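You operate a simulated robot arm through the tools that you are given. There is no shell and no other tool. Be economical: measure what you need, move in short steps, check, and stop when the job is done.

The job below is to be done with a simulated robot arm. You get a single attempt, and the scene is never put back.

Task
Stand the white housing in the black nest, fit the insert that the card names, and tray it.
Fine: the housing ends in the blue tray with the insert home in its socket.

It is judged by the outcome, as a careful person would: the job done as asked, and still so three seconds after it is handed in. It fails if anything else is knocked over, pushed out of place, dropped, spilled or broken.

Robot
A 6-joint arm with a two-finger parallel gripper, fixed in place. Base frame: the origin is at the foot of the arm, x ahead of it, y to its left, z up; the work surface is at about z = 0.856. Units: m, rad, N and s.
With the tool pointing down near the work surface it reaches from about 0.26 to 0.68 m from the base axis. Its first joint turns from -1.152 to 1.152 rad. Payload 2.9 kg.
Tool frame: the origin (TCP) lies between the finger pads and is the grasp point; the fingertips stand 0.03 m ahead of it; z points along the fingers, y is the line along which they close. Largest opening 0.11 m; finger width 0.02, thickness 0.01; the body of the gripper, 0.048 by 0.112 m, starts 0.055 m behind the TCP.
Orientation is told as [roll, pitch, yaw] about the base's x, y, z axes, in that order, counted from this pose: with the fingers straight down and closing along the base's y, the tool's x points along the base's -x, its y along +y and its z along -z.

Tools
- The arm moves only by the tool step_arm. Its argument "motion" is text: rows parted by semicolons, each of 7 numbers parted by spaces: the shift along the tool's x, y, z in units of 40 mm (1.0 is 40 mm), then the turn, a rotation vector about the tool's x, y, z in units of 6 degrees (1.0 is 6 degrees), then the opening, from 0 (shut) to 1 (fully open). In form: dx dy dz ax ay az gripper; .... A call has 1 to 12 rows; each row shifts and turns the commanded pose from where the row before left it, along the tool's axes as they then stand. A call with a number of a shift or a turn outside -1 to 1 is refused whole. Each row takes 0.2 s and may step no farther than 0.05 m and 0.15 rad from the row before; otherwise, or with a gripper value out of range, the whole call is refused. A pose out of reach is approached as far as the arm can. The call stops where the force on the tool passes 40 N (or 10 N more than at its start, if that is more) or the arm is blocked; 0.2 s more then pass. Each finger travels about 0.108 m/s and halts on what it meets, pressing with about 36 N; the grip force reading is that of the motor and also rises with nothing between the fingers. The clock runs only during rows and for 0.2 s after the last one: add rows that do not move to give the fingers time. The reply holds the time, the measured pose of the TCP, the force on the tool along the base axes, the opening and the grip force, in the units named above and with some noise.
- Cameras (640 x 400 px; columns grow to the right, rows downward): "scene" is fixed at [0.0805, 0.4326, 1.3917]; the picture's right is [-0.75, -0.66, 0.00], its down [-0.33, 0.38, -0.86] and it looks along [0.56, -0.65, -0.51] (base axes); focal length 336 px, centre (320, 200). "wrist" rides on the gripper at [0.072, 0.017, -0.103] in the tool frame; the picture's right is [-0.23, 0.97, 0.00], its down [-0.76, -0.18, -0.62] and it looks along [-0.61, -0.14, 0.78] (tool axes); focal length 222 px, centre (320, 200). There is no depth. A picture from a camera that has moved, and an enlarged one, comes with that camera's place and axes in the base frame and with its lens.
- grab_frame(camera): a new picture of that camera. The clock stands still meanwhile.
- enlarge(camera, box): a new picture of the part [left, top, right, bottom] of that camera's present view, enlarged. The clock stands still meanwhile.
- sign_off(): hands the job in; it is judged then, once.

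Work in short steps. Places have to be worked out from the pictures, the camera data and where the tool is seen: move nearer, look again, correct. Check each grasp and each placing, and mend what went wrong. You have 120 turns and 76 pictures in all, those below and enlarged ones among them. Open the gripper and draw the arm clear of the work before you hand the job in, unless the task says otherwise; then end with one line.

The tools are called after "Request:" by a JSON object that holds its "api" and its "payload". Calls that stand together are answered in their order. step_arm: Moves the arm, as the interface text tells. Its arguments: {"type":"object","properties":{"motion":{"type":"string"}},"required":["motion"]} The other tools are called the same way: grab_frame (camera) takes a picture; enlarge (camera, box) takes an enlarged picture of a part of a camera's view; sign_off () hands the job in.

At the start:

```text
clock: 0.0
tcp_pos: [0.3828, -0.2711, 1.1556]
orientation: [0.0, 0.001, -0.001]
force: [0.7, -0.3, -0.2]
grip_width: 0.1099
grip_force: 0.1
```

scene: 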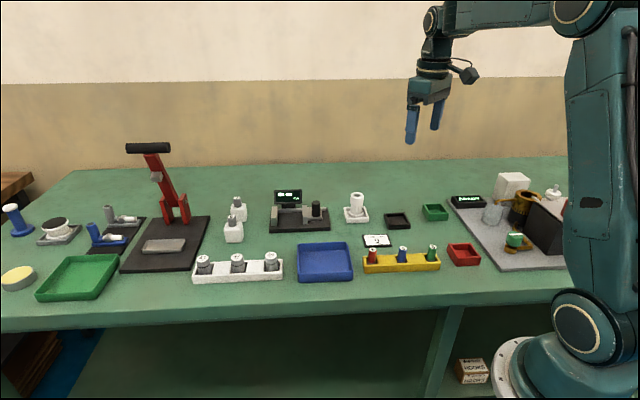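
wrist: 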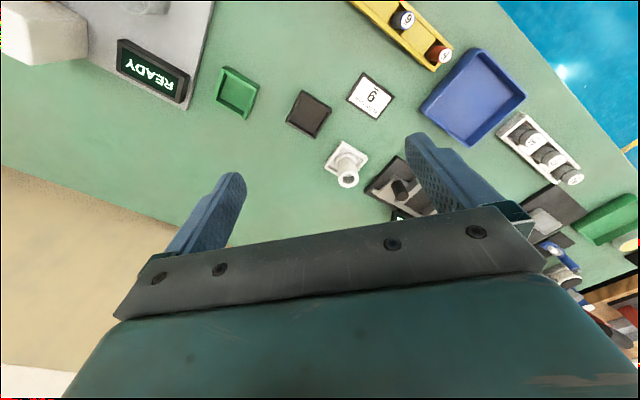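

I'll first look closer at the card, inserts, housing and nest.

Request:
{"api": "enlarge", "payload": {"camera": "scene", "box": [330, 180, 490, 280]}}

Request:
{"api": "enlarge", "payload": {"camera": "wrist", "box": [270, 0, 470, 220]}}

Request:
{"api": "enlarge", "payload": {"camera": "scene", "box": [180, 180, 360, 290]}}

```text
4.00 times, centred on (410, 230) of scene
camera zoom: at [0.0805, 0.4326, 1.3917], right [-0.75, -0.66, 0.0], down [-0.33, 0.38, -0.86], along [0.56, -0.65, -0.51], focal length 1345 px, centre (-40, 80)
```

zoom: 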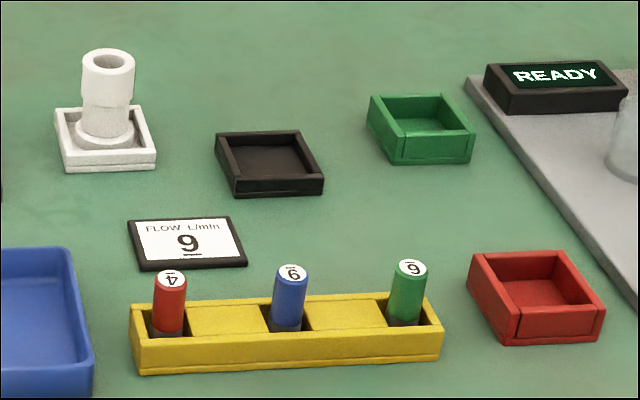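

```text
1.82 times, centred on (370, 110) of wrist
camera zoom: at [0.3107, -0.2537, 1.2604], right [0.23, 0.97, 0.0], down [0.76, -0.18, 0.62], along [0.61, -0.14, -0.78], focal length 404 px, centre (229, 364)
```

zoom: 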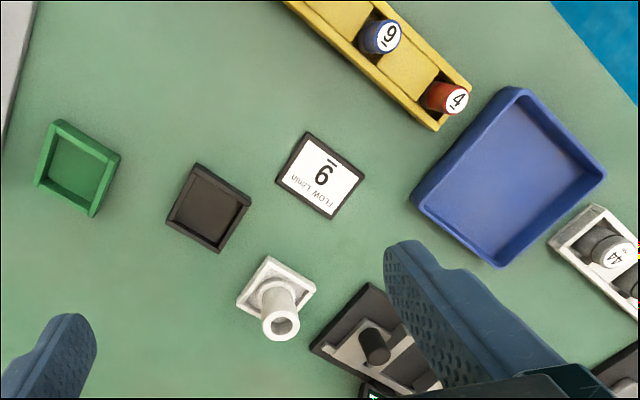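

```text
3.56 times, centred on (270, 235) of scene
camera zoom: at [0.0805, 0.4326, 1.3917], right [-0.75, -0.66, 0.0], down [-0.33, 0.38, -0.86], along [0.56, -0.65, -0.51], focal length 1195 px, centre (498, 76)
```

zoom: 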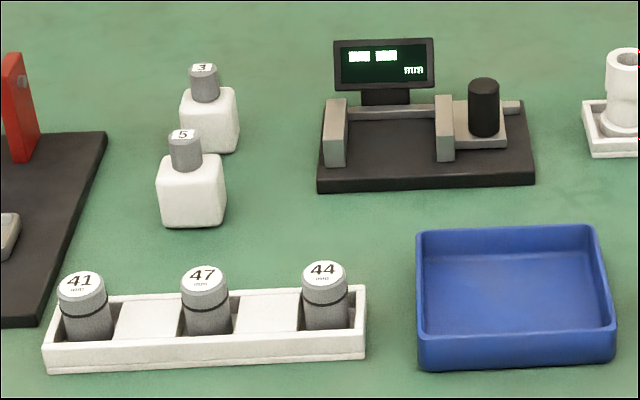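

The card says 9 (bar-underlined). Inserts must be told apart by their bar; zoom in more.

Request:
{"api": "enlarge", "payload": {"camera": "scene", "box": [366, 240, 446, 270]}}

Request:
{"api": "enlarge", "payload": {"camera": "scene", "box": [340, 185, 420, 250]}}

Request:
{"api": "enlarge", "payload": {"camera": "wrist", "box": [385, 0, 425, 40]}}

```text
8.00 times, centred on (406, 255) of scene
camera zoom: at [0.0805, 0.4326, 1.3917], right [-0.75, -0.66, 0.0], down [-0.33, 0.38, -0.86], along [0.56, -0.65, -0.51], focal length 2690 px, centre (-368, -240)
```

zoom: 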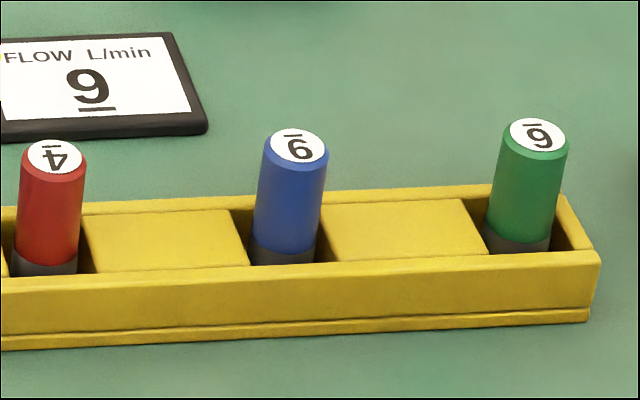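

```text
6.15 times, centred on (380, 218) of scene
camera zoom: at [0.0805, 0.4326, 1.3917], right [-0.75, -0.66, 0.0], down [-0.33, 0.38, -0.86], along [0.56, -0.65, -0.51], focal length 2069 px, centre (-49, 92)
```

zoom: 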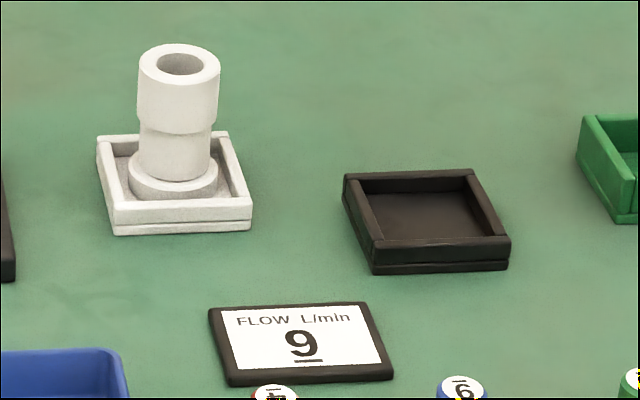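

```text
10.00 times, centred on (405, 20) of wrist
camera zoom: at [0.3107, -0.2537, 1.2604], right [0.23, 0.97, 0.0], down [0.76, -0.18, 0.62], along [0.61, -0.14, -0.78], focal length 2221 px, centre (-530, 2000)
```

zoom: 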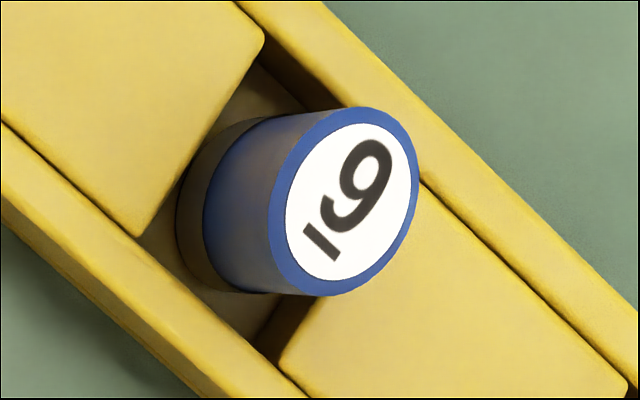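

Blue insert bears the 9 (bar below the digit when read as 9); green is 6. I estimate housing at (0.524,-0.239), nest (0.429,-0.302), blue insert (0.332,-0.151), blue tray (0.468,-0.036). Moving above the housing.

Request:
{"api": "step_arm", "payload": {"motion": "-0.7 0.16 0.58 0 0 0 0.6; -0.7 0.16 0.58 0 0 0 0.6; -0.7 0.16 0.58 0 0 0 0.6; -0.7 0.16 0.58 0 0 0 0.6; -0.7 0.16 0.58 0 0 0 0.6; 0 0 0 0 0 0 0.6"}}

Request:
{"api": "grab_frame", "payload": {"camera": "wrist"}}

Request:
{"api": "grab_frame", "payload": {"camera": "scene"}}

```text
clock: 1.4
tcp_pos: [0.522, -0.2391, 1.038]
orientation: [-0.002, 0.001, 0.0]
force: [0.2, 0.2, 0.3]
grip_width: 0.0661
grip_force: 0.0
```

```text
67 pictures are left
camera wrist: at [0.4498, -0.2212, 1.1429], right [0.23, 0.97, 0.0], down [0.76, -0.18, 0.62], along [0.61, -0.14, -0.78], focal length 222 px, centre (320, 200)
```

wrist: 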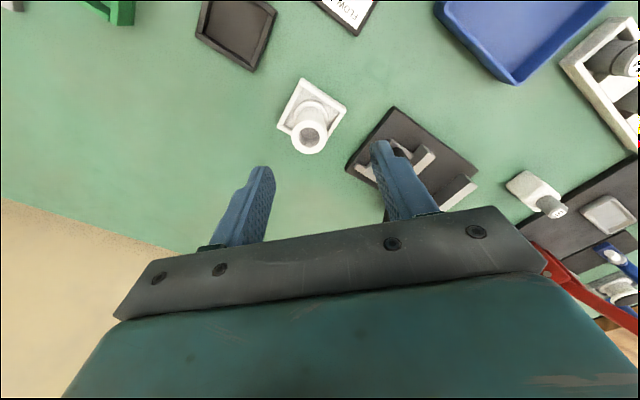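

```text
66 pictures are left
```

scene: 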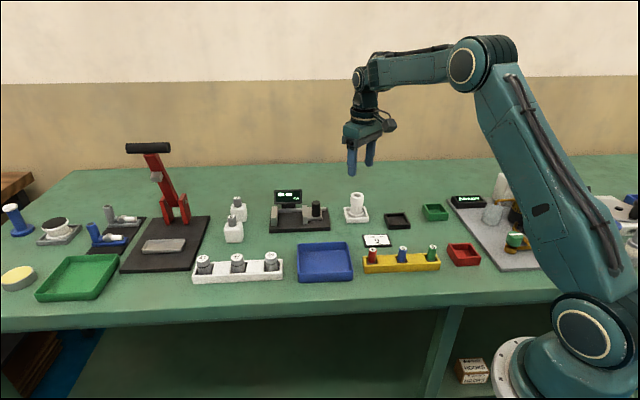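

Wrist view puts the housing near (0.535,-0.250), top about 0.933. Correcting and going down to 1.0.

Request:
{"api": "step_arm", "payload": {"motion": "-0.32 -0.27 0.95 0 0 0 0.6; 0 0 0 0 0 0 0.6"}}

Request:
{"api": "grab_frame", "payload": {"camera": "wrist"}}

Request:
{"api": "enlarge", "payload": {"camera": "scene", "box": [310, 140, 410, 230]}}

```text
clock: 2.0
tcp_pos: [0.5334, -0.2508, 1.001]
orientation: [0.0, 0.0, 0.001]
force: [1.0, -0.4, 0.4]
grip_width: 0.0659
grip_force: 0.1
```

```text
65 pictures are left
camera wrist: at [0.4611, -0.2314, 1.1045], right [0.23, 0.97, 0.0], down [0.76, -0.18, 0.62], along [0.61, -0.14, -0.78], focal length 222 px, centre (320, 200)
```

wrist: 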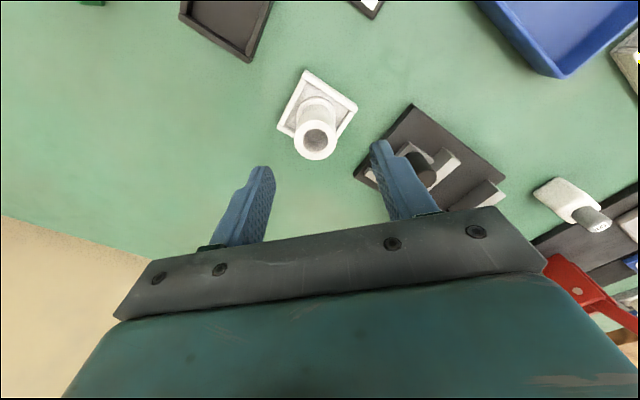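

```text
4.44 times, centred on (360, 185) of scene
camera zoom: at [0.0805, 0.4326, 1.3917], right [-0.75, -0.66, 0.0], down [-0.33, 0.38, -0.86], along [0.56, -0.65, -0.51], focal length 1494 px, centre (142, 267)
```

zoom: 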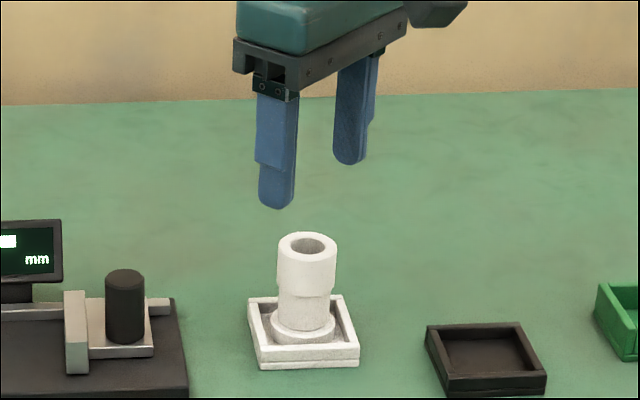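

TCP is nearly over the housing (about 3 mm off in y). Descending to z≈0.922 and gripping the collar.

Request:
{"api": "step_arm", "payload": {"motion": "0 -0.07 0.7 0 0 0 0.6; 0 0 0.7 0 0 0 0.6; 0 0 0.57 0 0 0 0.6; 0 0 0 0 0 0 0.6"}}

Request:
{"api": "enlarge", "payload": {"camera": "scene", "box": [310, 140, 410, 230]}}

Request:
{"api": "grab_frame", "payload": {"camera": "wrist"}}

```text
clock: 3.0
tcp_pos: [0.5349, -0.2537, 0.922]
orientation: [0.0, 0.001, 0.0]
force: [0.2, 0.1, 0.7]
grip_width: 0.0661
grip_force: 0.0
```

```text
4.44 times, centred on (360, 185) of scene
camera zoom: at [0.0805, 0.4326, 1.3917], right [-0.75, -0.66, 0.0], down [-0.33, 0.38, -0.86], along [0.56, -0.65, -0.51], focal length 1494 px, centre (142, 267)
```

zoom: 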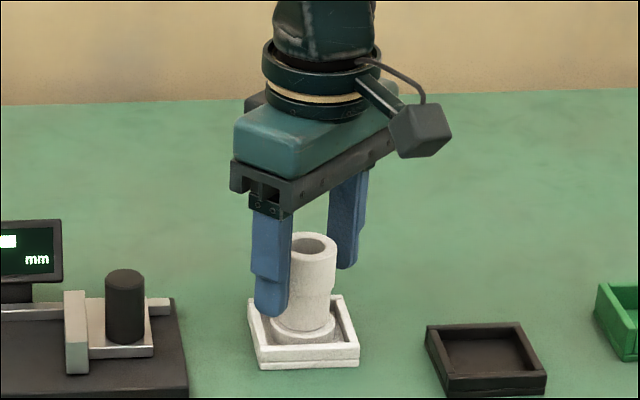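

```text
62 pictures are left
camera wrist: at [0.4634, -0.2353, 1.0263], right [0.23, 0.97, 0.0], down [0.76, -0.18, 0.62], along [0.61, -0.14, -0.78], focal length 222 px, centre (320, 200)
```

wrist: 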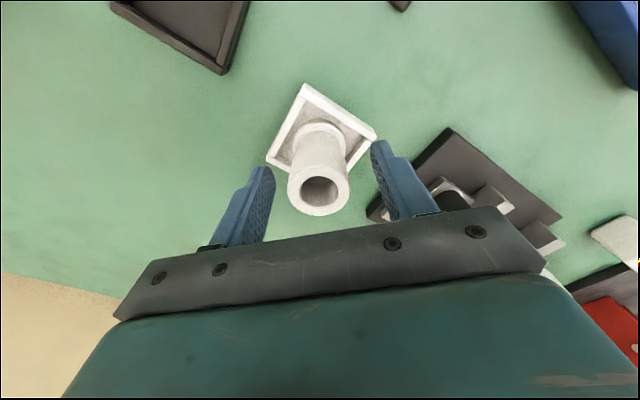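

Combining views, top is z≈0.921 at x≈0.538. Nudge x by 3 mm and close.

Request:
{"api": "step_arm", "payload": {"motion": "-0.08 0 0 0 0 0 0.6; 0 0 0 0 0 0 0.3; 0 0 0 0 0 0 0.2; 0 0 0 0 0 0 0.2; 0 0 0 0 0 0 0.2"}}

Request:
{"api": "grab_frame", "payload": {"camera": "wrist"}}

```text
clock: 4.2
tcp_pos: [0.539, -0.2532, 0.9226]
orientation: [0.001, -0.001, 0.001]
force: [0.4, -0.7, 1.5]
grip_width: 0.0367
grip_force: 36.0
```

```text
61 pictures are left
camera wrist: at [0.4663, -0.2355, 1.027], right [0.23, 0.97, 0.0], down [0.76, -0.18, 0.62], along [0.61, -0.14, -0.78], focal length 222 px, centre (320, 200)
```

wrist: 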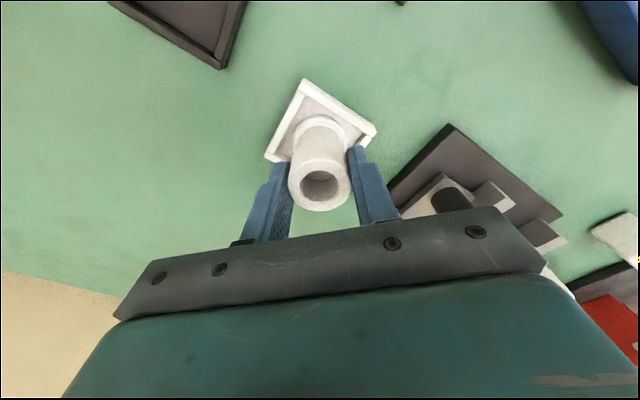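

Gripped (width 36.7 mm). Lifting 60 mm straight up and checking.

Request:
{"api": "step_arm", "payload": {"motion": "0 0 -0.4 0 0 0 0.15; 0 0 -0.6 0 0 0 0.15; 0 0 -0.6 0 0 0 0.15; 0 0 0 0 0 0 0.15"}}

Request:
{"api": "grab_frame", "payload": {"camera": "wrist"}}

Request:
{"api": "enlarge", "payload": {"camera": "scene", "box": [310, 140, 430, 240]}}

```text
clock: 5.2
tcp_pos: [0.5386, -0.2524, 0.9871]
orientation: [0.0, 0.0, 0.001]
force: [-0.5, 0.7, -2.4]
grip_width: 0.0367
grip_force: 35.5
```

```text
60 pictures are left
camera wrist: at [0.4665, -0.235, 1.0913], right [0.23, 0.97, 0.0], down [0.76, -0.18, 0.62], along [0.61, -0.14, -0.78], focal length 222 px, centre (320, 200)
```

wrist: 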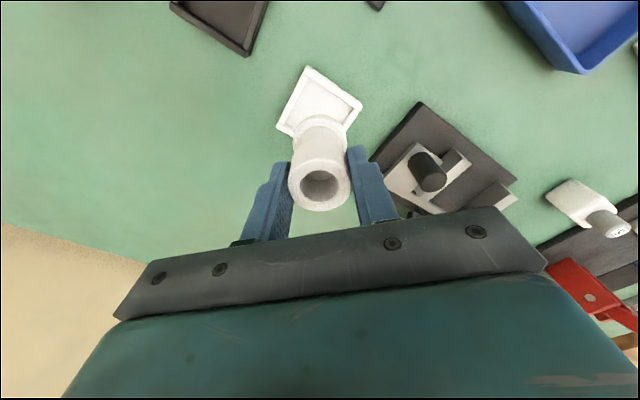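

```text
4.00 times, centred on (370, 190) of scene
camera zoom: at [0.0805, 0.4326, 1.3917], right [-0.75, -0.66, 0.0], down [-0.33, 0.38, -0.86], along [0.56, -0.65, -0.51], focal length 1345 px, centre (120, 240)
```

zoom: 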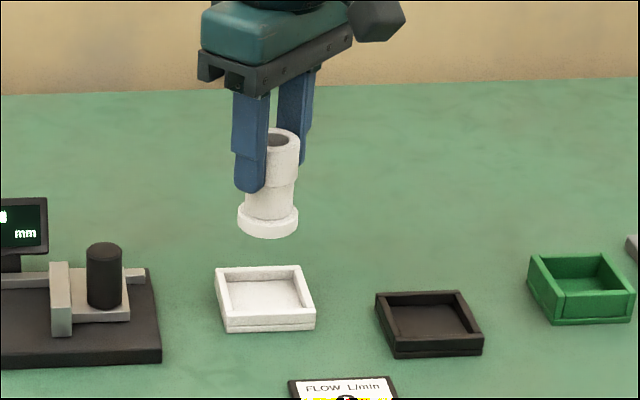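

Housing is held cleanly. Moving over the nest's estimated place (0.440,-0.308).

Request:
{"api": "step_arm", "payload": {"motion": "0.82 -0.46 0 0 0 0 0.15; 0.82 -0.46 0 0 0 0 0.15; 0.82 -0.46 0 0 0 0 0.15; 0 0 0 0 0 0 0.15"}}

Request:
{"api": "grab_frame", "payload": {"camera": "wrist"}}

Request:
{"api": "enlarge", "payload": {"camera": "scene", "box": [340, 140, 460, 240]}}

```text
clock: 6.2
tcp_pos: [0.4416, -0.3073, 0.987]
orientation: [0.001, 0.0, 0.0]
force: [-0.5, 0.6, -1.9]
grip_width: 0.0364
grip_force: 35.9
```

```text
58 pictures are left
camera wrist: at [0.3688, -0.2904, 1.0922], right [0.23, 0.97, 0.0], down [0.76, -0.18, 0.62], along [0.61, -0.14, -0.78], focal length 222 px, centre (320, 200)
```

wrist: 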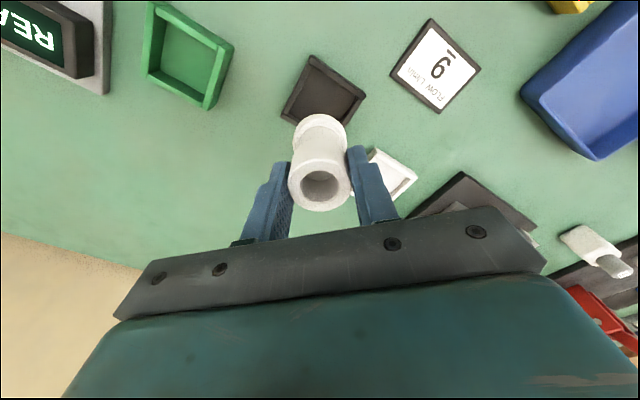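

```text
4.00 times, centred on (400, 190) of scene
camera zoom: at [0.0805, 0.4326, 1.3917], right [-0.75, -0.66, 0.0], down [-0.33, 0.38, -0.86], along [0.56, -0.65, -0.51], focal length 1345 px, centre (0, 240)
```

zoom: 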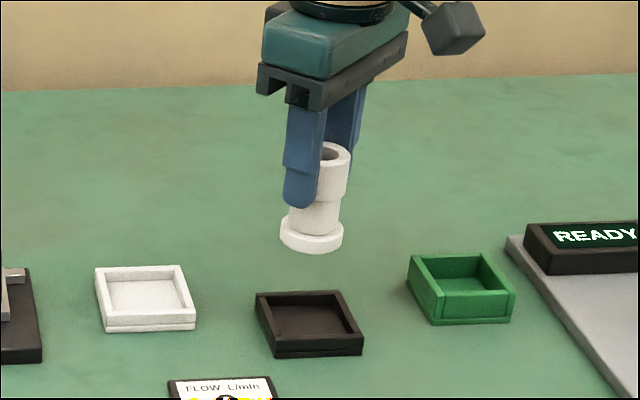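

By comparison with the white tray, the nest sits ~9 mm nearer the base and ~3 mm to +y of where I am. Correct and lower to just above the rim.

Request:
{"api": "step_arm", "payload": {"motion": "0.22 0.07 0.4 0 0 0 0.15; 0 0 0.55 0 0 0 0.15; 0 0 0 0 0 0 0.15"}}

Request:
{"api": "enlarge", "payload": {"camera": "wrist", "box": [240, 40, 400, 240]}}

Request:
{"api": "enlarge", "payload": {"camera": "scene", "box": [370, 170, 450, 240]}}

```text
clock: 7.0
tcp_pos: [0.4324, -0.306, 0.9493]
orientation: [-0.001, 0.0, 0.001]
force: [-0.5, -0.5, -1.5]
grip_width: 0.0366
grip_force: 36.1
```

```text
2.00 times, centred on (320, 140) of wrist
camera zoom: at [0.36, -0.2876, 1.0541], right [0.23, 0.97, 0.0], down [0.76, -0.18, 0.62], along [0.61, -0.14, -0.78], focal length 444 px, centre (320, 320)
```

zoom: 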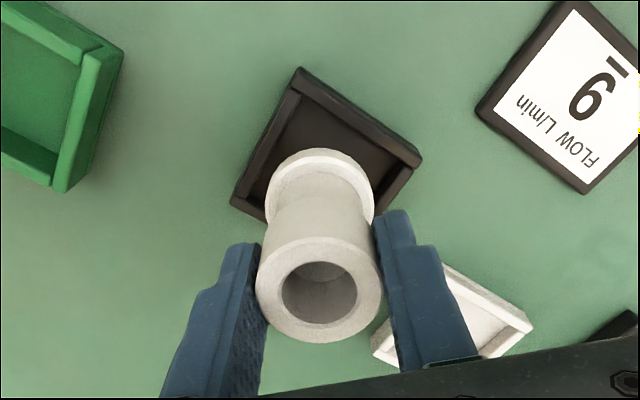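

```text
5.71 times, centred on (410, 205) of scene
camera zoom: at [0.0805, 0.4326, 1.3917], right [-0.75, -0.66, 0.0], down [-0.33, 0.38, -0.86], along [0.56, -0.65, -0.51], focal length 1921 px, centre (-194, 171)
```

zoom: 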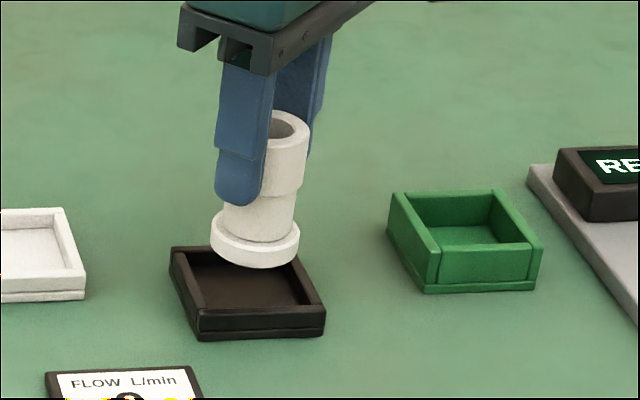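

Both views say the nest centre is about (-0.002,+0.004) from the held housing. Correct and lower to rim level.

Request:
{"api": "step_arm", "payload": {"motion": "0.05 0.1 0 0 0 0 0.15; 0 0 0.3 0 0 0 0.15; 0 0 0 0 0 0 0.15"}}

Request:
{"api": "enlarge", "payload": {"camera": "wrist", "box": [240, 40, 400, 240]}}

Request:
{"api": "enlarge", "payload": {"camera": "scene", "box": [370, 180, 430, 240]}}

```text
clock: 7.8
tcp_pos: [0.4303, -0.3016, 0.9371]
orientation: [-0.002, 0.001, 0.0]
force: [-0.3, 0.6, -1.7]
grip_width: 0.0364
grip_force: 36.3
```

```text
2.00 times, centred on (320, 140) of wrist
camera zoom: at [0.358, -0.2835, 1.0416], right [0.23, 0.97, 0.0], down [0.76, -0.18, 0.62], along [0.61, -0.14, -0.78], focal length 444 px, centre (320, 320)
```

zoom: 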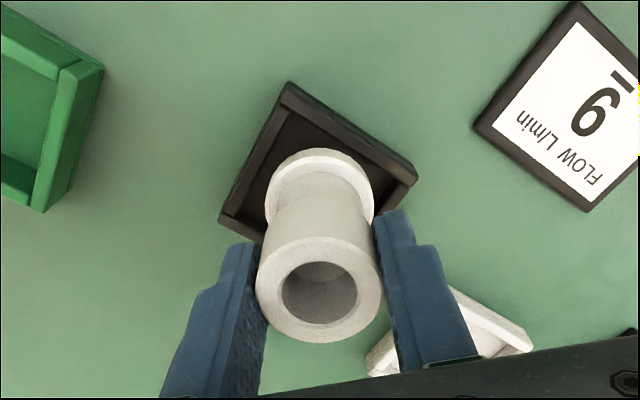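

```text
6.67 times, centred on (400, 210) of scene
camera zoom: at [0.0805, 0.4326, 1.3917], right [-0.75, -0.66, 0.0], down [-0.33, 0.38, -0.86], along [0.56, -0.65, -0.51], focal length 2241 px, centre (-213, 133)
```

zoom: 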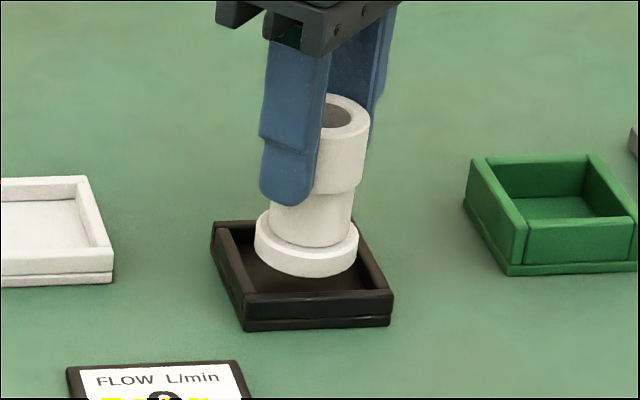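

Alignment is within ~1–2 mm. Small nudge and lower into the nest.

Request:
{"api": "step_arm", "payload": {"motion": "0.025 0.025 0.1 0 0 0 0.15; 0 0 0.1 0 0 0 0.15; 0 0 0.1 0 0 0 0.15; 0 0 0 0 0 0 0.15"}}

Request:
{"api": "enlarge", "payload": {"camera": "scene", "box": [370, 180, 430, 240]}}

```text
clock: 8.8
tcp_pos: [0.4304, -0.3015, 0.9283]
orientation: [-0.004, -0.01, 0.001]
force: [6.7, 0.8, 33.7]
grip_width: 0.0372
grip_force: 36.0
```

```text
6.67 times, centred on (400, 210) of scene
camera zoom: at [0.0802, 0.4329, 1.3916], right [-0.75, -0.66, 0.0], down [-0.33, 0.38, -0.86], along [0.56, -0.65, -0.51], focal length 2241 px, centre (-213, 133)
```

zoom: 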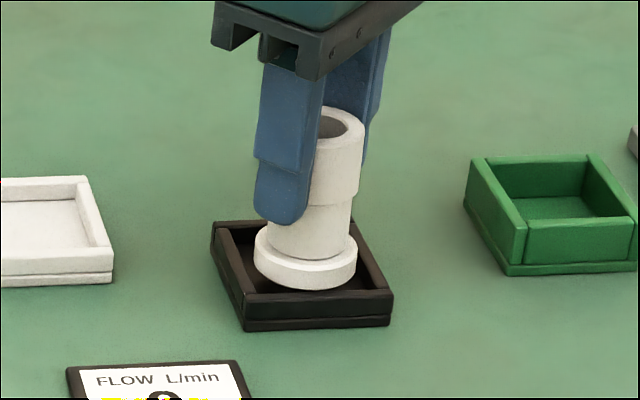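

Contact of 34 N at z=0.928, about 5 mm before the expected floor: maybe the flange sits on a wall. Back off 3 mm and look.

Request:
{"api": "step_arm", "payload": {"motion": "0 0 -0.15 0 0 0 0.15; 0 0 0 0 0 0 0.15"}}

Request:
{"api": "enlarge", "payload": {"camera": "wrist", "box": [260, 60, 380, 180]}}

Request:
{"api": "enlarge", "payload": {"camera": "scene", "box": [380, 200, 420, 235]}}

```text
clock: 9.4
tcp_pos: [0.4273, -0.299, 0.9291]
orientation: [0.005, 0.006, 0.001]
force: [0.1, -0.3, -1.8]
grip_width: 0.0368
grip_force: 35.8
```

```text
3.33 times, centred on (320, 120) of wrist
camera zoom: at [0.356, -0.2815, 1.0336], right [0.23, 0.97, 0.0], down [0.77, -0.18, 0.62], along [0.6, -0.14, -0.79], focal length 740 px, centre (320, 467)
```

zoom: 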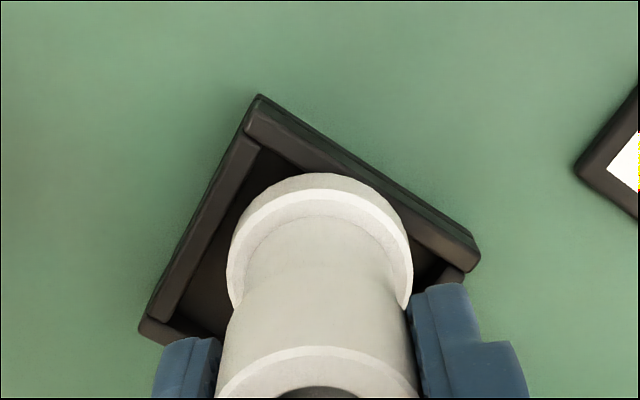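

```text
11.43 times, centred on (400, 218) of scene
camera zoom: at [0.0805, 0.4326, 1.3917], right [-0.75, -0.66, 0.0], down [-0.33, 0.38, -0.86], along [0.56, -0.65, -0.51], focal length 3842 px, centre (-594, 0)
```

zoom: 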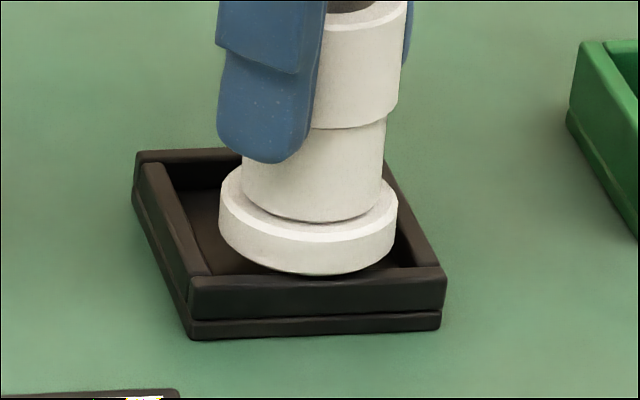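

The flange overlaps the wall facing the camera. Needs roughly (+0.004,-0.002). Raise a bit, shift, look.

Request:
{"api": "step_arm", "payload": {"motion": "0 0 -0.1 0 0 0 0.15; -0.1 -0.05 0 0 0 0 0.15; 0 0 0 0 0 0 0.15; 0 0 0 0 0 0 0.15"}}

Request:
{"api": "enlarge", "payload": {"camera": "wrist", "box": [260, 60, 380, 180]}}

Request:
{"api": "enlarge", "payload": {"camera": "scene", "box": [380, 200, 420, 235]}}

```text
clock: 10.4
tcp_pos: [0.433, -0.3029, 0.9345]
orientation: [0.001, 0.0, -0.001]
force: [1.4, 0.5, -0.8]
grip_width: 0.0367
grip_force: 36.3
```

```text
3.33 times, centred on (320, 120) of wrist
camera zoom: at [0.3609, -0.2845, 1.0392], right [0.23, 0.97, 0.0], down [0.76, -0.18, 0.62], along [0.61, -0.14, -0.78], focal length 740 px, centre (320, 467)
```

zoom: 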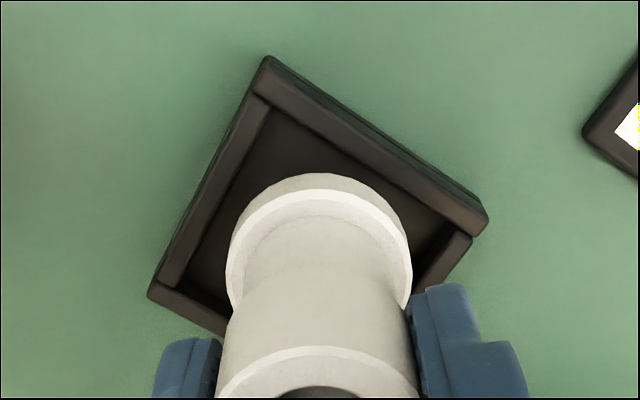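

```text
11.43 times, centred on (400, 218) of scene
camera zoom: at [0.0805, 0.4326, 1.3917], right [-0.75, -0.66, 0.0], down [-0.33, 0.38, -0.86], along [0.56, -0.65, -0.51], focal length 3842 px, centre (-594, 0)
```

zoom: 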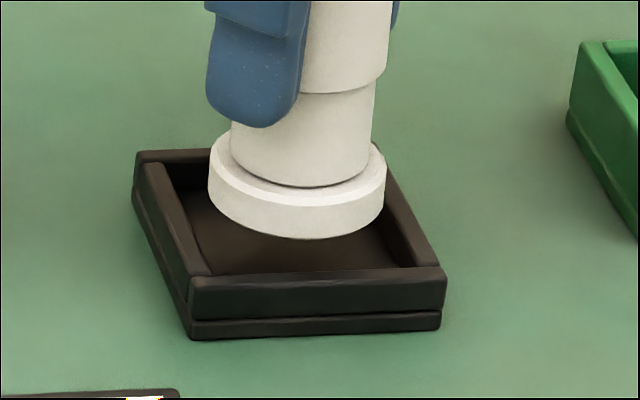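

Weighing both views, this position is about centred (earlier touch was the camera-side wall rim). Lower gently here.

Request:
{"api": "step_arm", "payload": {"motion": "0 0 0.1 0 0 0 0.15; 0 0 0.08 0 0 0 0.15; 0 0 0 0 0 0 0.15"}}

Request:
{"api": "enlarge", "payload": {"camera": "scene", "box": [380, 200, 420, 235]}}

```text
clock: 11.2
tcp_pos: [0.4336, -0.3029, 0.9277]
orientation: [0.0, 0.0, 0.0]
force: [-1.0, 0.2, -1.8]
grip_width: 0.0366
grip_force: 36.2
```

```text
11.43 times, centred on (400, 218) of scene
camera zoom: at [0.0805, 0.4326, 1.3917], right [-0.75, -0.66, 0.0], down [-0.33, 0.38, -0.86], along [0.56, -0.65, -0.51], focal length 3842 px, centre (-594, 0)
```

zoom: 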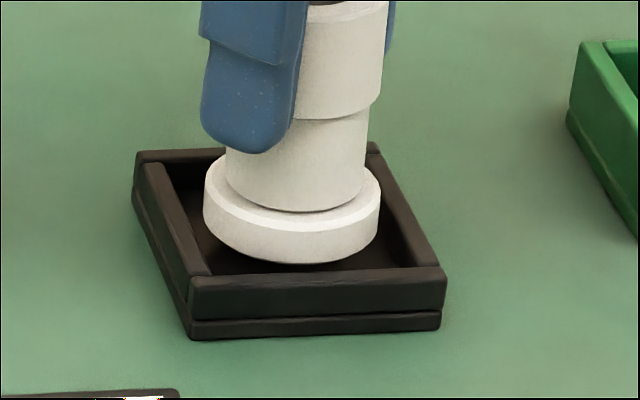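

No contact force at 0.9277, inside the walls now. Continue down in small steps.

Request:
{"api": "step_arm", "payload": {"motion": "0 0 0.06 0 0 0 0.15; 0 0 0.06 0 0 0 0.15; 0 0 0 0 0 0 0.15"}}

Request:
{"api": "enlarge", "payload": {"camera": "scene", "box": [380, 200, 420, 235]}}

Request:
{"api": "enlarge", "payload": {"camera": "wrist", "box": [260, 60, 380, 180]}}

```text
clock: 12.0
tcp_pos: [0.4331, -0.3019, 0.9241]
orientation: [-0.001, 0.001, -0.001]
force: [-1.0, -0.1, -2.1]
grip_width: 0.0366
grip_force: 35.7
```

```text
11.43 times, centred on (400, 218) of scene
camera zoom: at [0.0805, 0.4326, 1.3917], right [-0.75, -0.66, 0.0], down [-0.33, 0.38, -0.86], along [0.56, -0.65, -0.51], focal length 3842 px, centre (-594, 0)
```

zoom: 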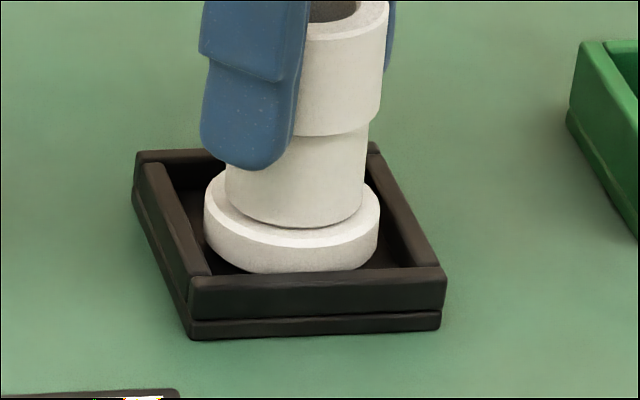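

```text
3.33 times, centred on (320, 120) of wrist
camera zoom: at [0.361, -0.2845, 1.0272], right [0.23, 0.97, 0.0], down [0.76, -0.18, 0.62], along [0.61, -0.14, -0.78], focal length 740 px, centre (320, 467)
```

zoom: 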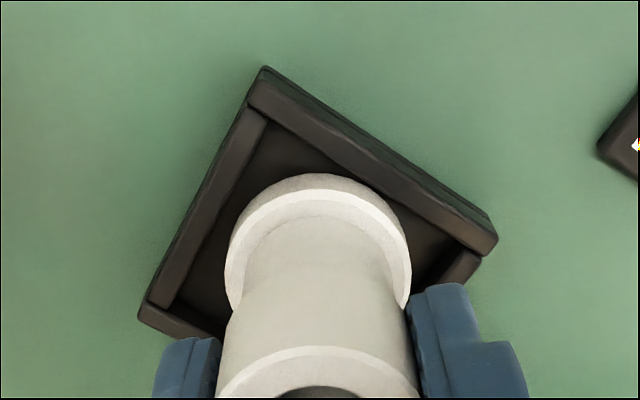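

Well inside the nest and centred, now about 1–3 mm above the floor. Final lowering until light contact.

Request:
{"api": "step_arm", "payload": {"motion": "0 0 0.04 0 0 0 0.15; 0 0 0.03 0 0 0 0.15; 0 0 0 0 0 0 0.15"}}

```text
clock: 12.8
tcp_pos: [0.4326, -0.3041, 0.9201]
orientation: [0.0, 0.0, -0.002]
force: [-0.1, -0.2, -0.8]
grip_width: 0.0369
grip_force: 36.0
```

Force is just starting to change; one more millimetre.

Request:
{"api": "step_arm", "payload": {"motion": "0 0 0.03 0 0 0 0.15; 0 0 0 0 0 0 0.15"}}

Request:
{"api": "enlarge", "payload": {"camera": "scene", "box": [380, 200, 420, 235]}}

```text
clock: 13.4
tcp_pos: [0.4332, -0.3017, 0.921]
orientation: [-0.002, -0.001, 0.001]
force: [-3.8, 1.7, 13.3]
grip_width: 0.0366
grip_force: 35.5
```

```text
11.43 times, centred on (400, 218) of scene
camera zoom: at [0.0802, 0.4328, 1.3916], right [-0.75, -0.66, 0.0], down [-0.33, 0.38, -0.86], along [0.56, -0.65, -0.51], focal length 3842 px, centre (-594, 0)
```

zoom: 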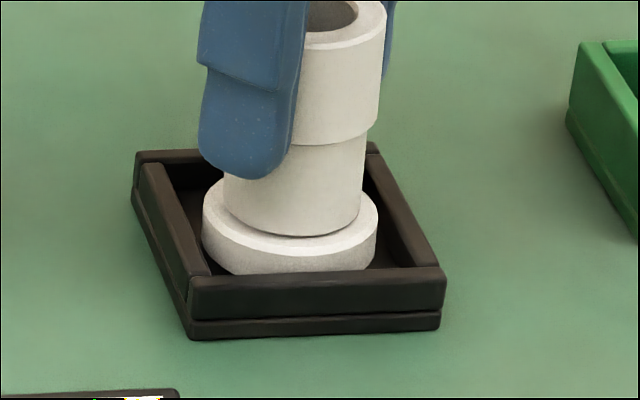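

Housing is on the nest floor (13 N). Releasing and rising.

Request:
{"api": "step_arm", "payload": {"motion": "0 0 -0.02 0 0 0 0.5; 0 0 0 0 0 0 0.5; 0 0 0 0 0 0 0.5; 0 0 -0.6 0 0 0 0.5; 0 0 -0.9 0 0 0 0.5; 0 0 -0.9 0 0 0 0.5; 0 0 0 0 0 0 0.5"}}

Request:
{"api": "grab_frame", "payload": {"camera": "wrist"}}

Request:
{"api": "enlarge", "payload": {"camera": "scene", "box": [360, 180, 460, 280]}}

```text
clock: 15.0
tcp_pos: [0.4315, -0.3035, 1.0151]
orientation: [-0.001, 0.0, 0.0]
force: [0.1, 0.6, 0.8]
grip_width: 0.0551
grip_force: 0.1
```

```text
43 pictures are left
camera wrist: at [0.3606, -0.2843, 1.1202], right [0.23, 0.97, 0.0], down [0.76, -0.18, 0.62], along [0.61, -0.14, -0.78], focal length 222 px, centre (320, 200)
```

wrist: 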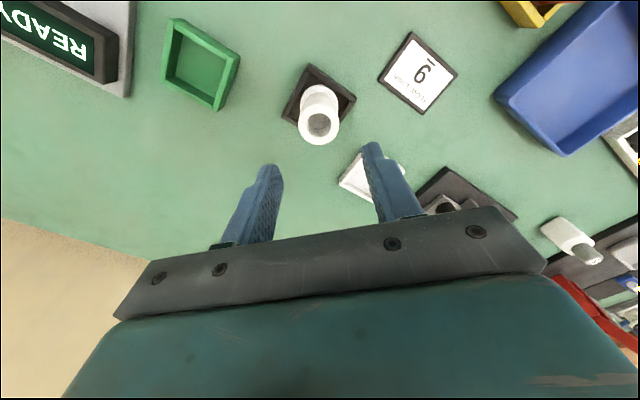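

```text
4.00 times, centred on (410, 230) of scene
camera zoom: at [0.0805, 0.4326, 1.3917], right [-0.75, -0.66, 0.0], down [-0.33, 0.38, -0.86], along [0.56, -0.65, -0.51], focal length 1345 px, centre (-40, 80)
```

zoom: 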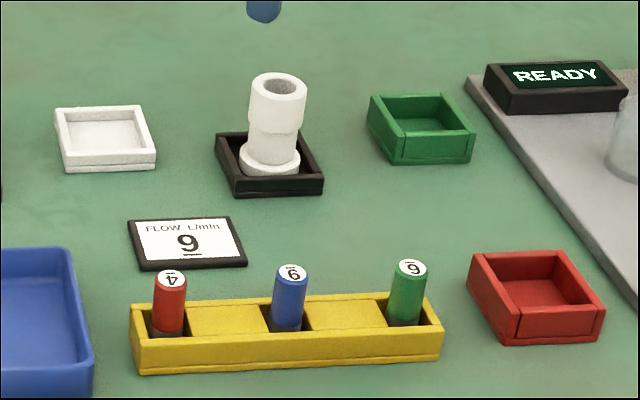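

Housing stands in the nest at about (0.432,-0.303). Now over to the blue insert near (0.336,-0.155).

Request:
{"api": "step_arm", "payload": {"motion": "0.6 0.93 0 0 0 0 0.45; 0.6 0.93 0 0 0 0 0.45; 0.6 0.93 0 0 0 0 0.45; 0.59 0.92 0 0 0 0 0.45; 0 0 0.3 0 0 0 0.45; 0 0 0 0 0 0 0.45"}}

Request:
{"api": "grab_frame", "payload": {"camera": "wrist"}}

Request:
{"api": "enlarge", "payload": {"camera": "scene", "box": [350, 180, 450, 280]}}

```text
clock: 16.4
tcp_pos: [0.3374, -0.1532, 1.0058]
orientation: [0.0, 0.0, -0.002]
force: [-0.5, 0.0, 0.6]
grip_width: 0.0496
grip_force: 0.1
```

```text
41 pictures are left
camera wrist: at [0.265, -0.1356, 1.1102], right [0.23, 0.97, 0.0], down [0.76, -0.18, 0.62], along [0.61, -0.14, -0.78], focal length 222 px, centre (320, 200)
```

wrist: 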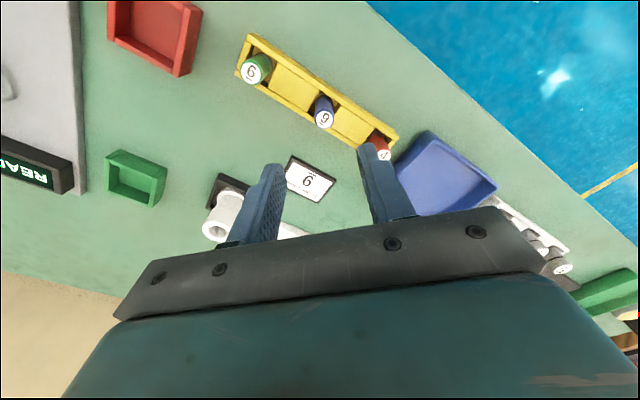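

```text
4.00 times, centred on (400, 230) of scene
camera zoom: at [0.0805, 0.4326, 1.3917], right [-0.75, -0.66, 0.0], down [-0.33, 0.38, -0.86], along [0.56, -0.65, -0.51], focal length 1345 px, centre (0, 80)
```

zoom: 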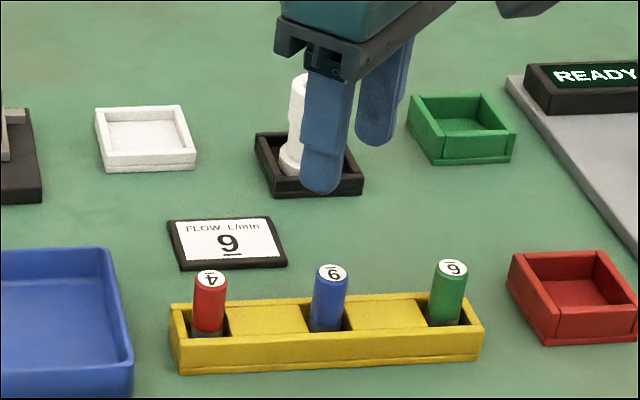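

Insert at about (0.332,-0.149). Align and descend to just above its top.

Request:
{"api": "step_arm", "payload": {"motion": "0.13 0.1 0.5 0 0 0 0.45; 0 0 0.8 0 0 0 0.45; 0 0 0 0 0 0 0.45"}}

Request:
{"api": "enlarge", "payload": {"camera": "wrist", "box": [220, 60, 420, 240]}}

Request:
{"api": "enlarge", "payload": {"camera": "scene", "box": [370, 210, 430, 270]}}

```text
clock: 17.2
tcp_pos: [0.3335, -0.1491, 0.9536]
orientation: [0.001, 0.0, -0.001]
force: [-0.1, 0.2, 0.5]
grip_width: 0.0496
grip_force: 0.1
```

```text
2.22 times, centred on (320, 150) of wrist
camera zoom: at [0.261, -0.1317, 1.0573], right [0.23, 0.97, 0.0], down [0.76, -0.18, 0.62], along [0.61, -0.14, -0.78], focal length 494 px, centre (320, 311)
```

zoom: 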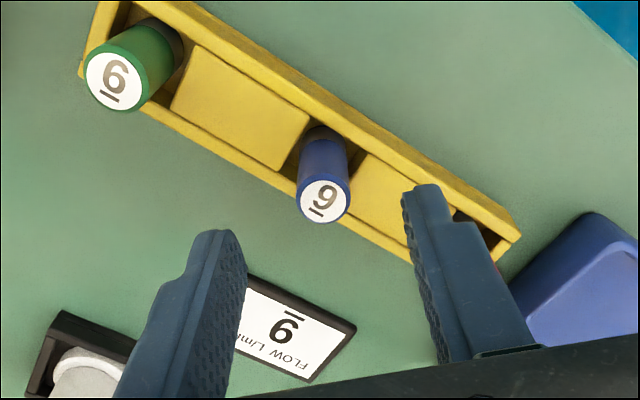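

```text
6.67 times, centred on (400, 240) of scene
camera zoom: at [0.0805, 0.4326, 1.3917], right [-0.75, -0.66, 0.0], down [-0.33, 0.38, -0.86], along [0.56, -0.65, -0.51], focal length 2241 px, centre (-213, -67)
```

zoom: 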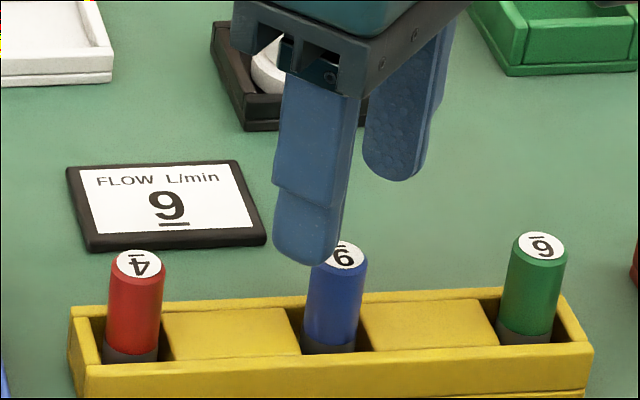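

Blue reads 9 with its bar below; top about z=0.908. Descend so the tips are at ≈0.886 (just above the rack rim) and grip.

Request:
{"api": "step_arm", "payload": {"motion": "0.02 0.03 0.5 0 0 0 0.45; 0 0 0.42 0 0 0 0.45; 0 0 0 0 0 0 0.45"}}

Request:
{"api": "enlarge", "payload": {"camera": "scene", "box": [370, 210, 430, 270]}}

Request:
{"api": "enlarge", "payload": {"camera": "wrist", "box": [220, 60, 420, 240]}}

```text
clock: 18.0
tcp_pos: [0.3321, -0.1489, 0.9153]
orientation: [-0.001, 0.001, 0.001]
force: [-0.1, -0.1, 0.5]
grip_width: 0.0495
grip_force: 0.0
```

```text
6.67 times, centred on (400, 240) of scene
camera zoom: at [0.0805, 0.4326, 1.3917], right [-0.75, -0.66, 0.0], down [-0.33, 0.38, -0.86], along [0.56, -0.65, -0.51], focal length 2241 px, centre (-213, -67)
```

zoom: 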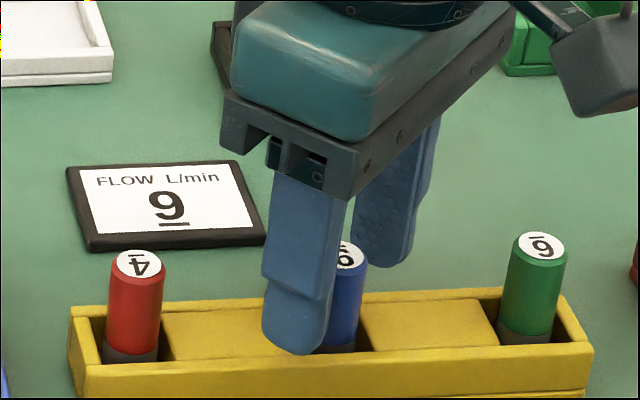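

```text
2.22 times, centred on (320, 150) of wrist
camera zoom: at [0.26, -0.1312, 1.0202], right [0.23, 0.97, 0.0], down [0.76, -0.18, 0.62], along [0.61, -0.14, -0.78], focal length 494 px, centre (320, 311)
```

zoom: 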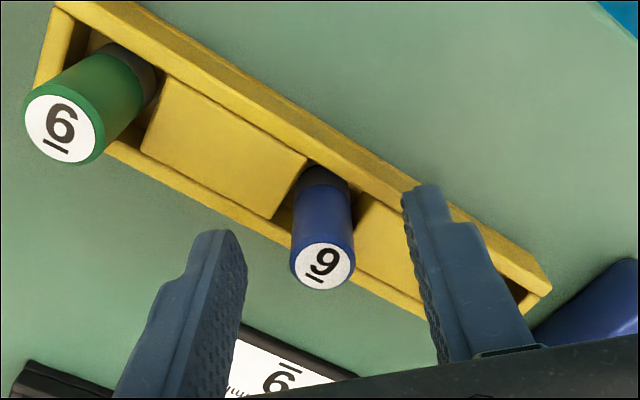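

Insert is centred between the fingers. Closing.

Request:
{"api": "step_arm", "payload": {"motion": "0 0 0 0 0 0 0.25; 0 0 0 0 0 0 0.1; 0 0 0 0 0 0 0.08; 0 0 0 0 0 0 0.08"}}

Request:
{"api": "enlarge", "payload": {"camera": "wrist", "box": [220, 60, 420, 240]}}

```text
clock: 19.0
tcp_pos: [0.3316, -0.1494, 0.9165]
orientation: [0.0, -0.001, -0.001]
force: [-0.2, -0.2, 0.3]
grip_width: 0.0161
grip_force: 35.8
```

```text
2.22 times, centred on (320, 150) of wrist
camera zoom: at [0.2601, -0.1312, 1.0204], right [0.23, 0.97, 0.0], down [0.76, -0.18, 0.62], along [0.61, -0.14, -0.78], focal length 494 px, centre (320, 311)
```

zoom: 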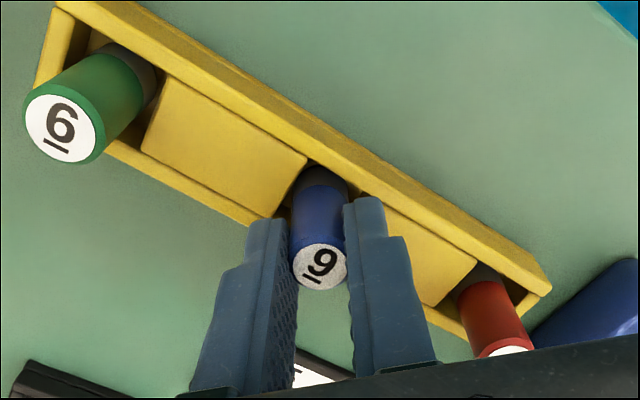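

Held at 16 mm. Lift straight up.

Request:
{"api": "step_arm", "payload": {"motion": "0 0 -0.5 0 0 0 0.08; 0 0 -0.8 0 0 0 0.08; 0 0 -0.8 0 0 0 0.08; 0 0 -0.2 0 0 0 0.08; 0 0 0 0 0 0 0.08"}}

Request:
{"api": "grab_frame", "payload": {"camera": "wrist"}}

Request:
{"api": "enlarge", "payload": {"camera": "scene", "box": [350, 170, 450, 270]}}

```text
clock: 20.2
tcp_pos: [0.3308, -0.1496, 1.0064]
orientation: [0.0, -0.001, -0.002]
force: [0.4, 0.6, 0.1]
grip_width: 0.0162
grip_force: 36.4
```

```text
34 pictures are left
camera wrist: at [0.2592, -0.1309, 1.1106], right [0.23, 0.97, 0.0], down [0.76, -0.18, 0.62], along [0.61, -0.14, -0.78], focal length 222 px, centre (320, 200)
```

wrist: 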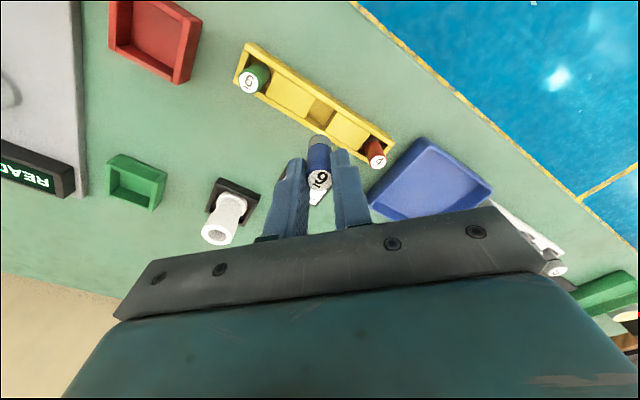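

```text
4.00 times, centred on (400, 220) of scene
camera zoom: at [0.0805, 0.4326, 1.3917], right [-0.75, -0.66, 0.0], down [-0.33, 0.38, -0.86], along [0.56, -0.65, -0.51], focal length 1345 px, centre (0, 120)
```

zoom: 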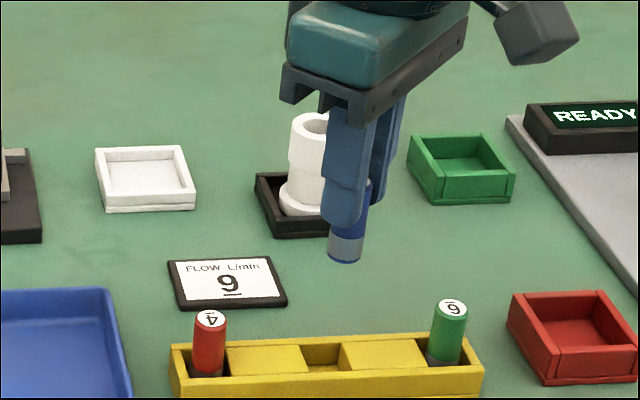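

Insert lifted with its grey plug below. Carry it over the housing at (0.432,-0.303).

Request:
{"api": "step_arm", "payload": {"motion": "-0.63 -0.96 0 0 0 0 0.08; -0.63 -0.96 0 0 0 0 0.08; -0.63 -0.96 0 0 0 0 0.08; -0.63 -0.96 0 0 0 0 0.08; 0 0 0.2 0 0 0 0.08; 0 0 0 0 0 0 0.08"}}

Request:
{"api": "enlarge", "payload": {"camera": "wrist", "box": [220, 40, 420, 240]}}

Request:
{"api": "enlarge", "payload": {"camera": "scene", "box": [370, 160, 430, 230]}}

```text
clock: 21.6
tcp_pos: [0.431, -0.3017, 0.999]
orientation: [0.0, -0.001, 0.0]
force: [0.6, 1.1, 0.5]
grip_width: 0.0162
grip_force: 36.1
```

```text
2.00 times, centred on (320, 140) of wrist
camera zoom: at [0.3594, -0.2836, 1.1026], right [0.23, 0.97, 0.0], down [0.76, -0.18, 0.62], along [0.61, -0.14, -0.78], focal length 444 px, centre (320, 320)
```

zoom: 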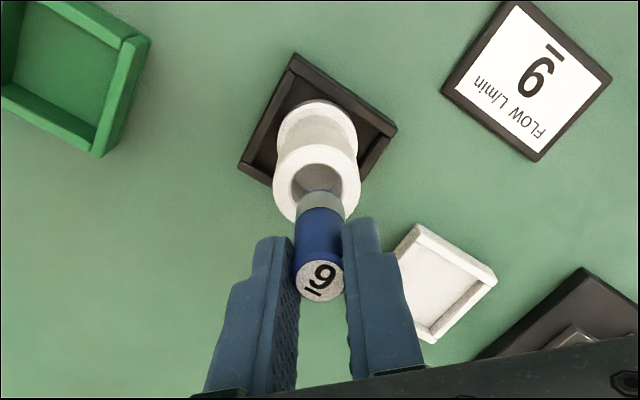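

```text
5.71 times, centred on (400, 195) of scene
camera zoom: at [0.0805, 0.4326, 1.3917], right [-0.75, -0.66, 0.0], down [-0.33, 0.38, -0.86], along [0.56, -0.65, -0.51], focal length 1921 px, centre (-137, 229)
```

zoom: 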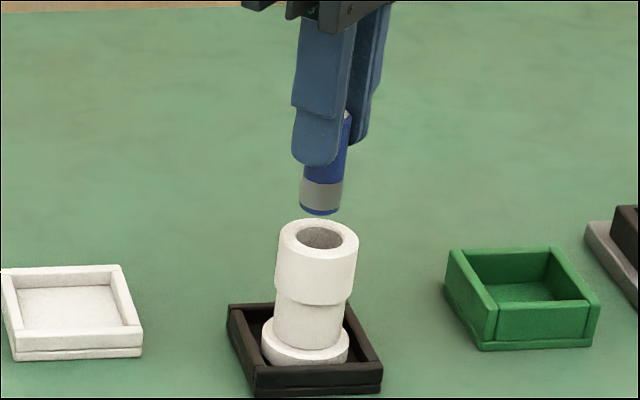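

Insert bottom is ~0.06 below the TCP. Offset to the hole is about (-0.002,-0.001). Nudge and lower to just above the rim.

Request:
{"api": "step_arm", "payload": {"motion": "0.05 -0.025 0.3 0 0 0 0.08; 0 0 0 0 0 0 0.08; 0 0 0 0 0 0 0.08"}}

Request:
{"api": "enlarge", "payload": {"camera": "wrist", "box": [270, 80, 370, 180]}}

Request:
{"api": "enlarge", "payload": {"camera": "scene", "box": [385, 175, 415, 215]}}

```text
clock: 22.4
tcp_pos: [0.4284, -0.3021, 0.9878]
orientation: [0.0, -0.001, -0.001]
force: [-1.0, -0.4, -0.2]
grip_width: 0.0162
grip_force: 35.6
```

```text
4.00 times, centred on (320, 130) of wrist
camera zoom: at [0.3572, -0.2846, 1.0912], right [0.23, 0.97, 0.0], down [0.76, -0.18, 0.62], along [0.61, -0.14, -0.78], focal length 888 px, centre (320, 480)
```

zoom: 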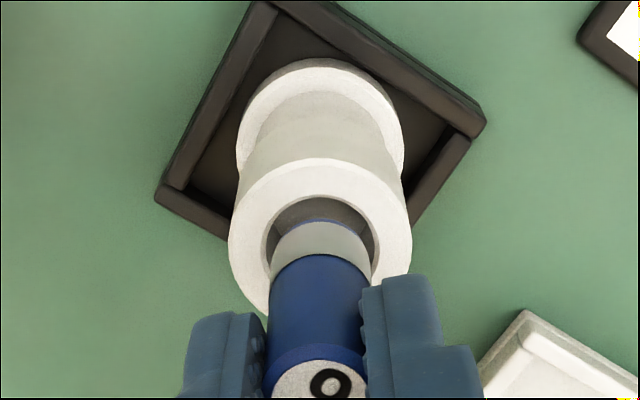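

```text
10.00 times, centred on (400, 195) of scene
camera zoom: at [0.0805, 0.4326, 1.3917], right [-0.75, -0.66, 0.0], down [-0.33, 0.38, -0.86], along [0.56, -0.65, -0.51], focal length 3362 px, centre (-480, 250)
```

zoom: 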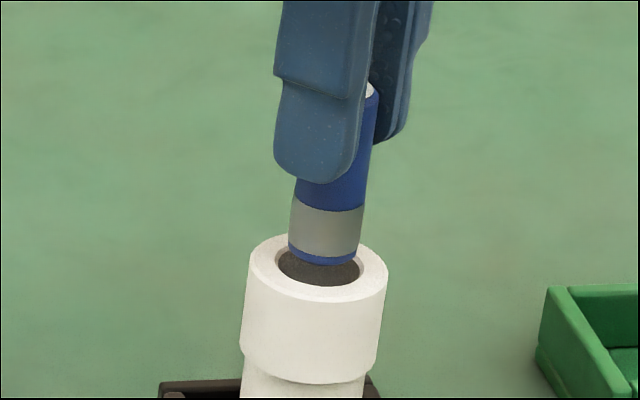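

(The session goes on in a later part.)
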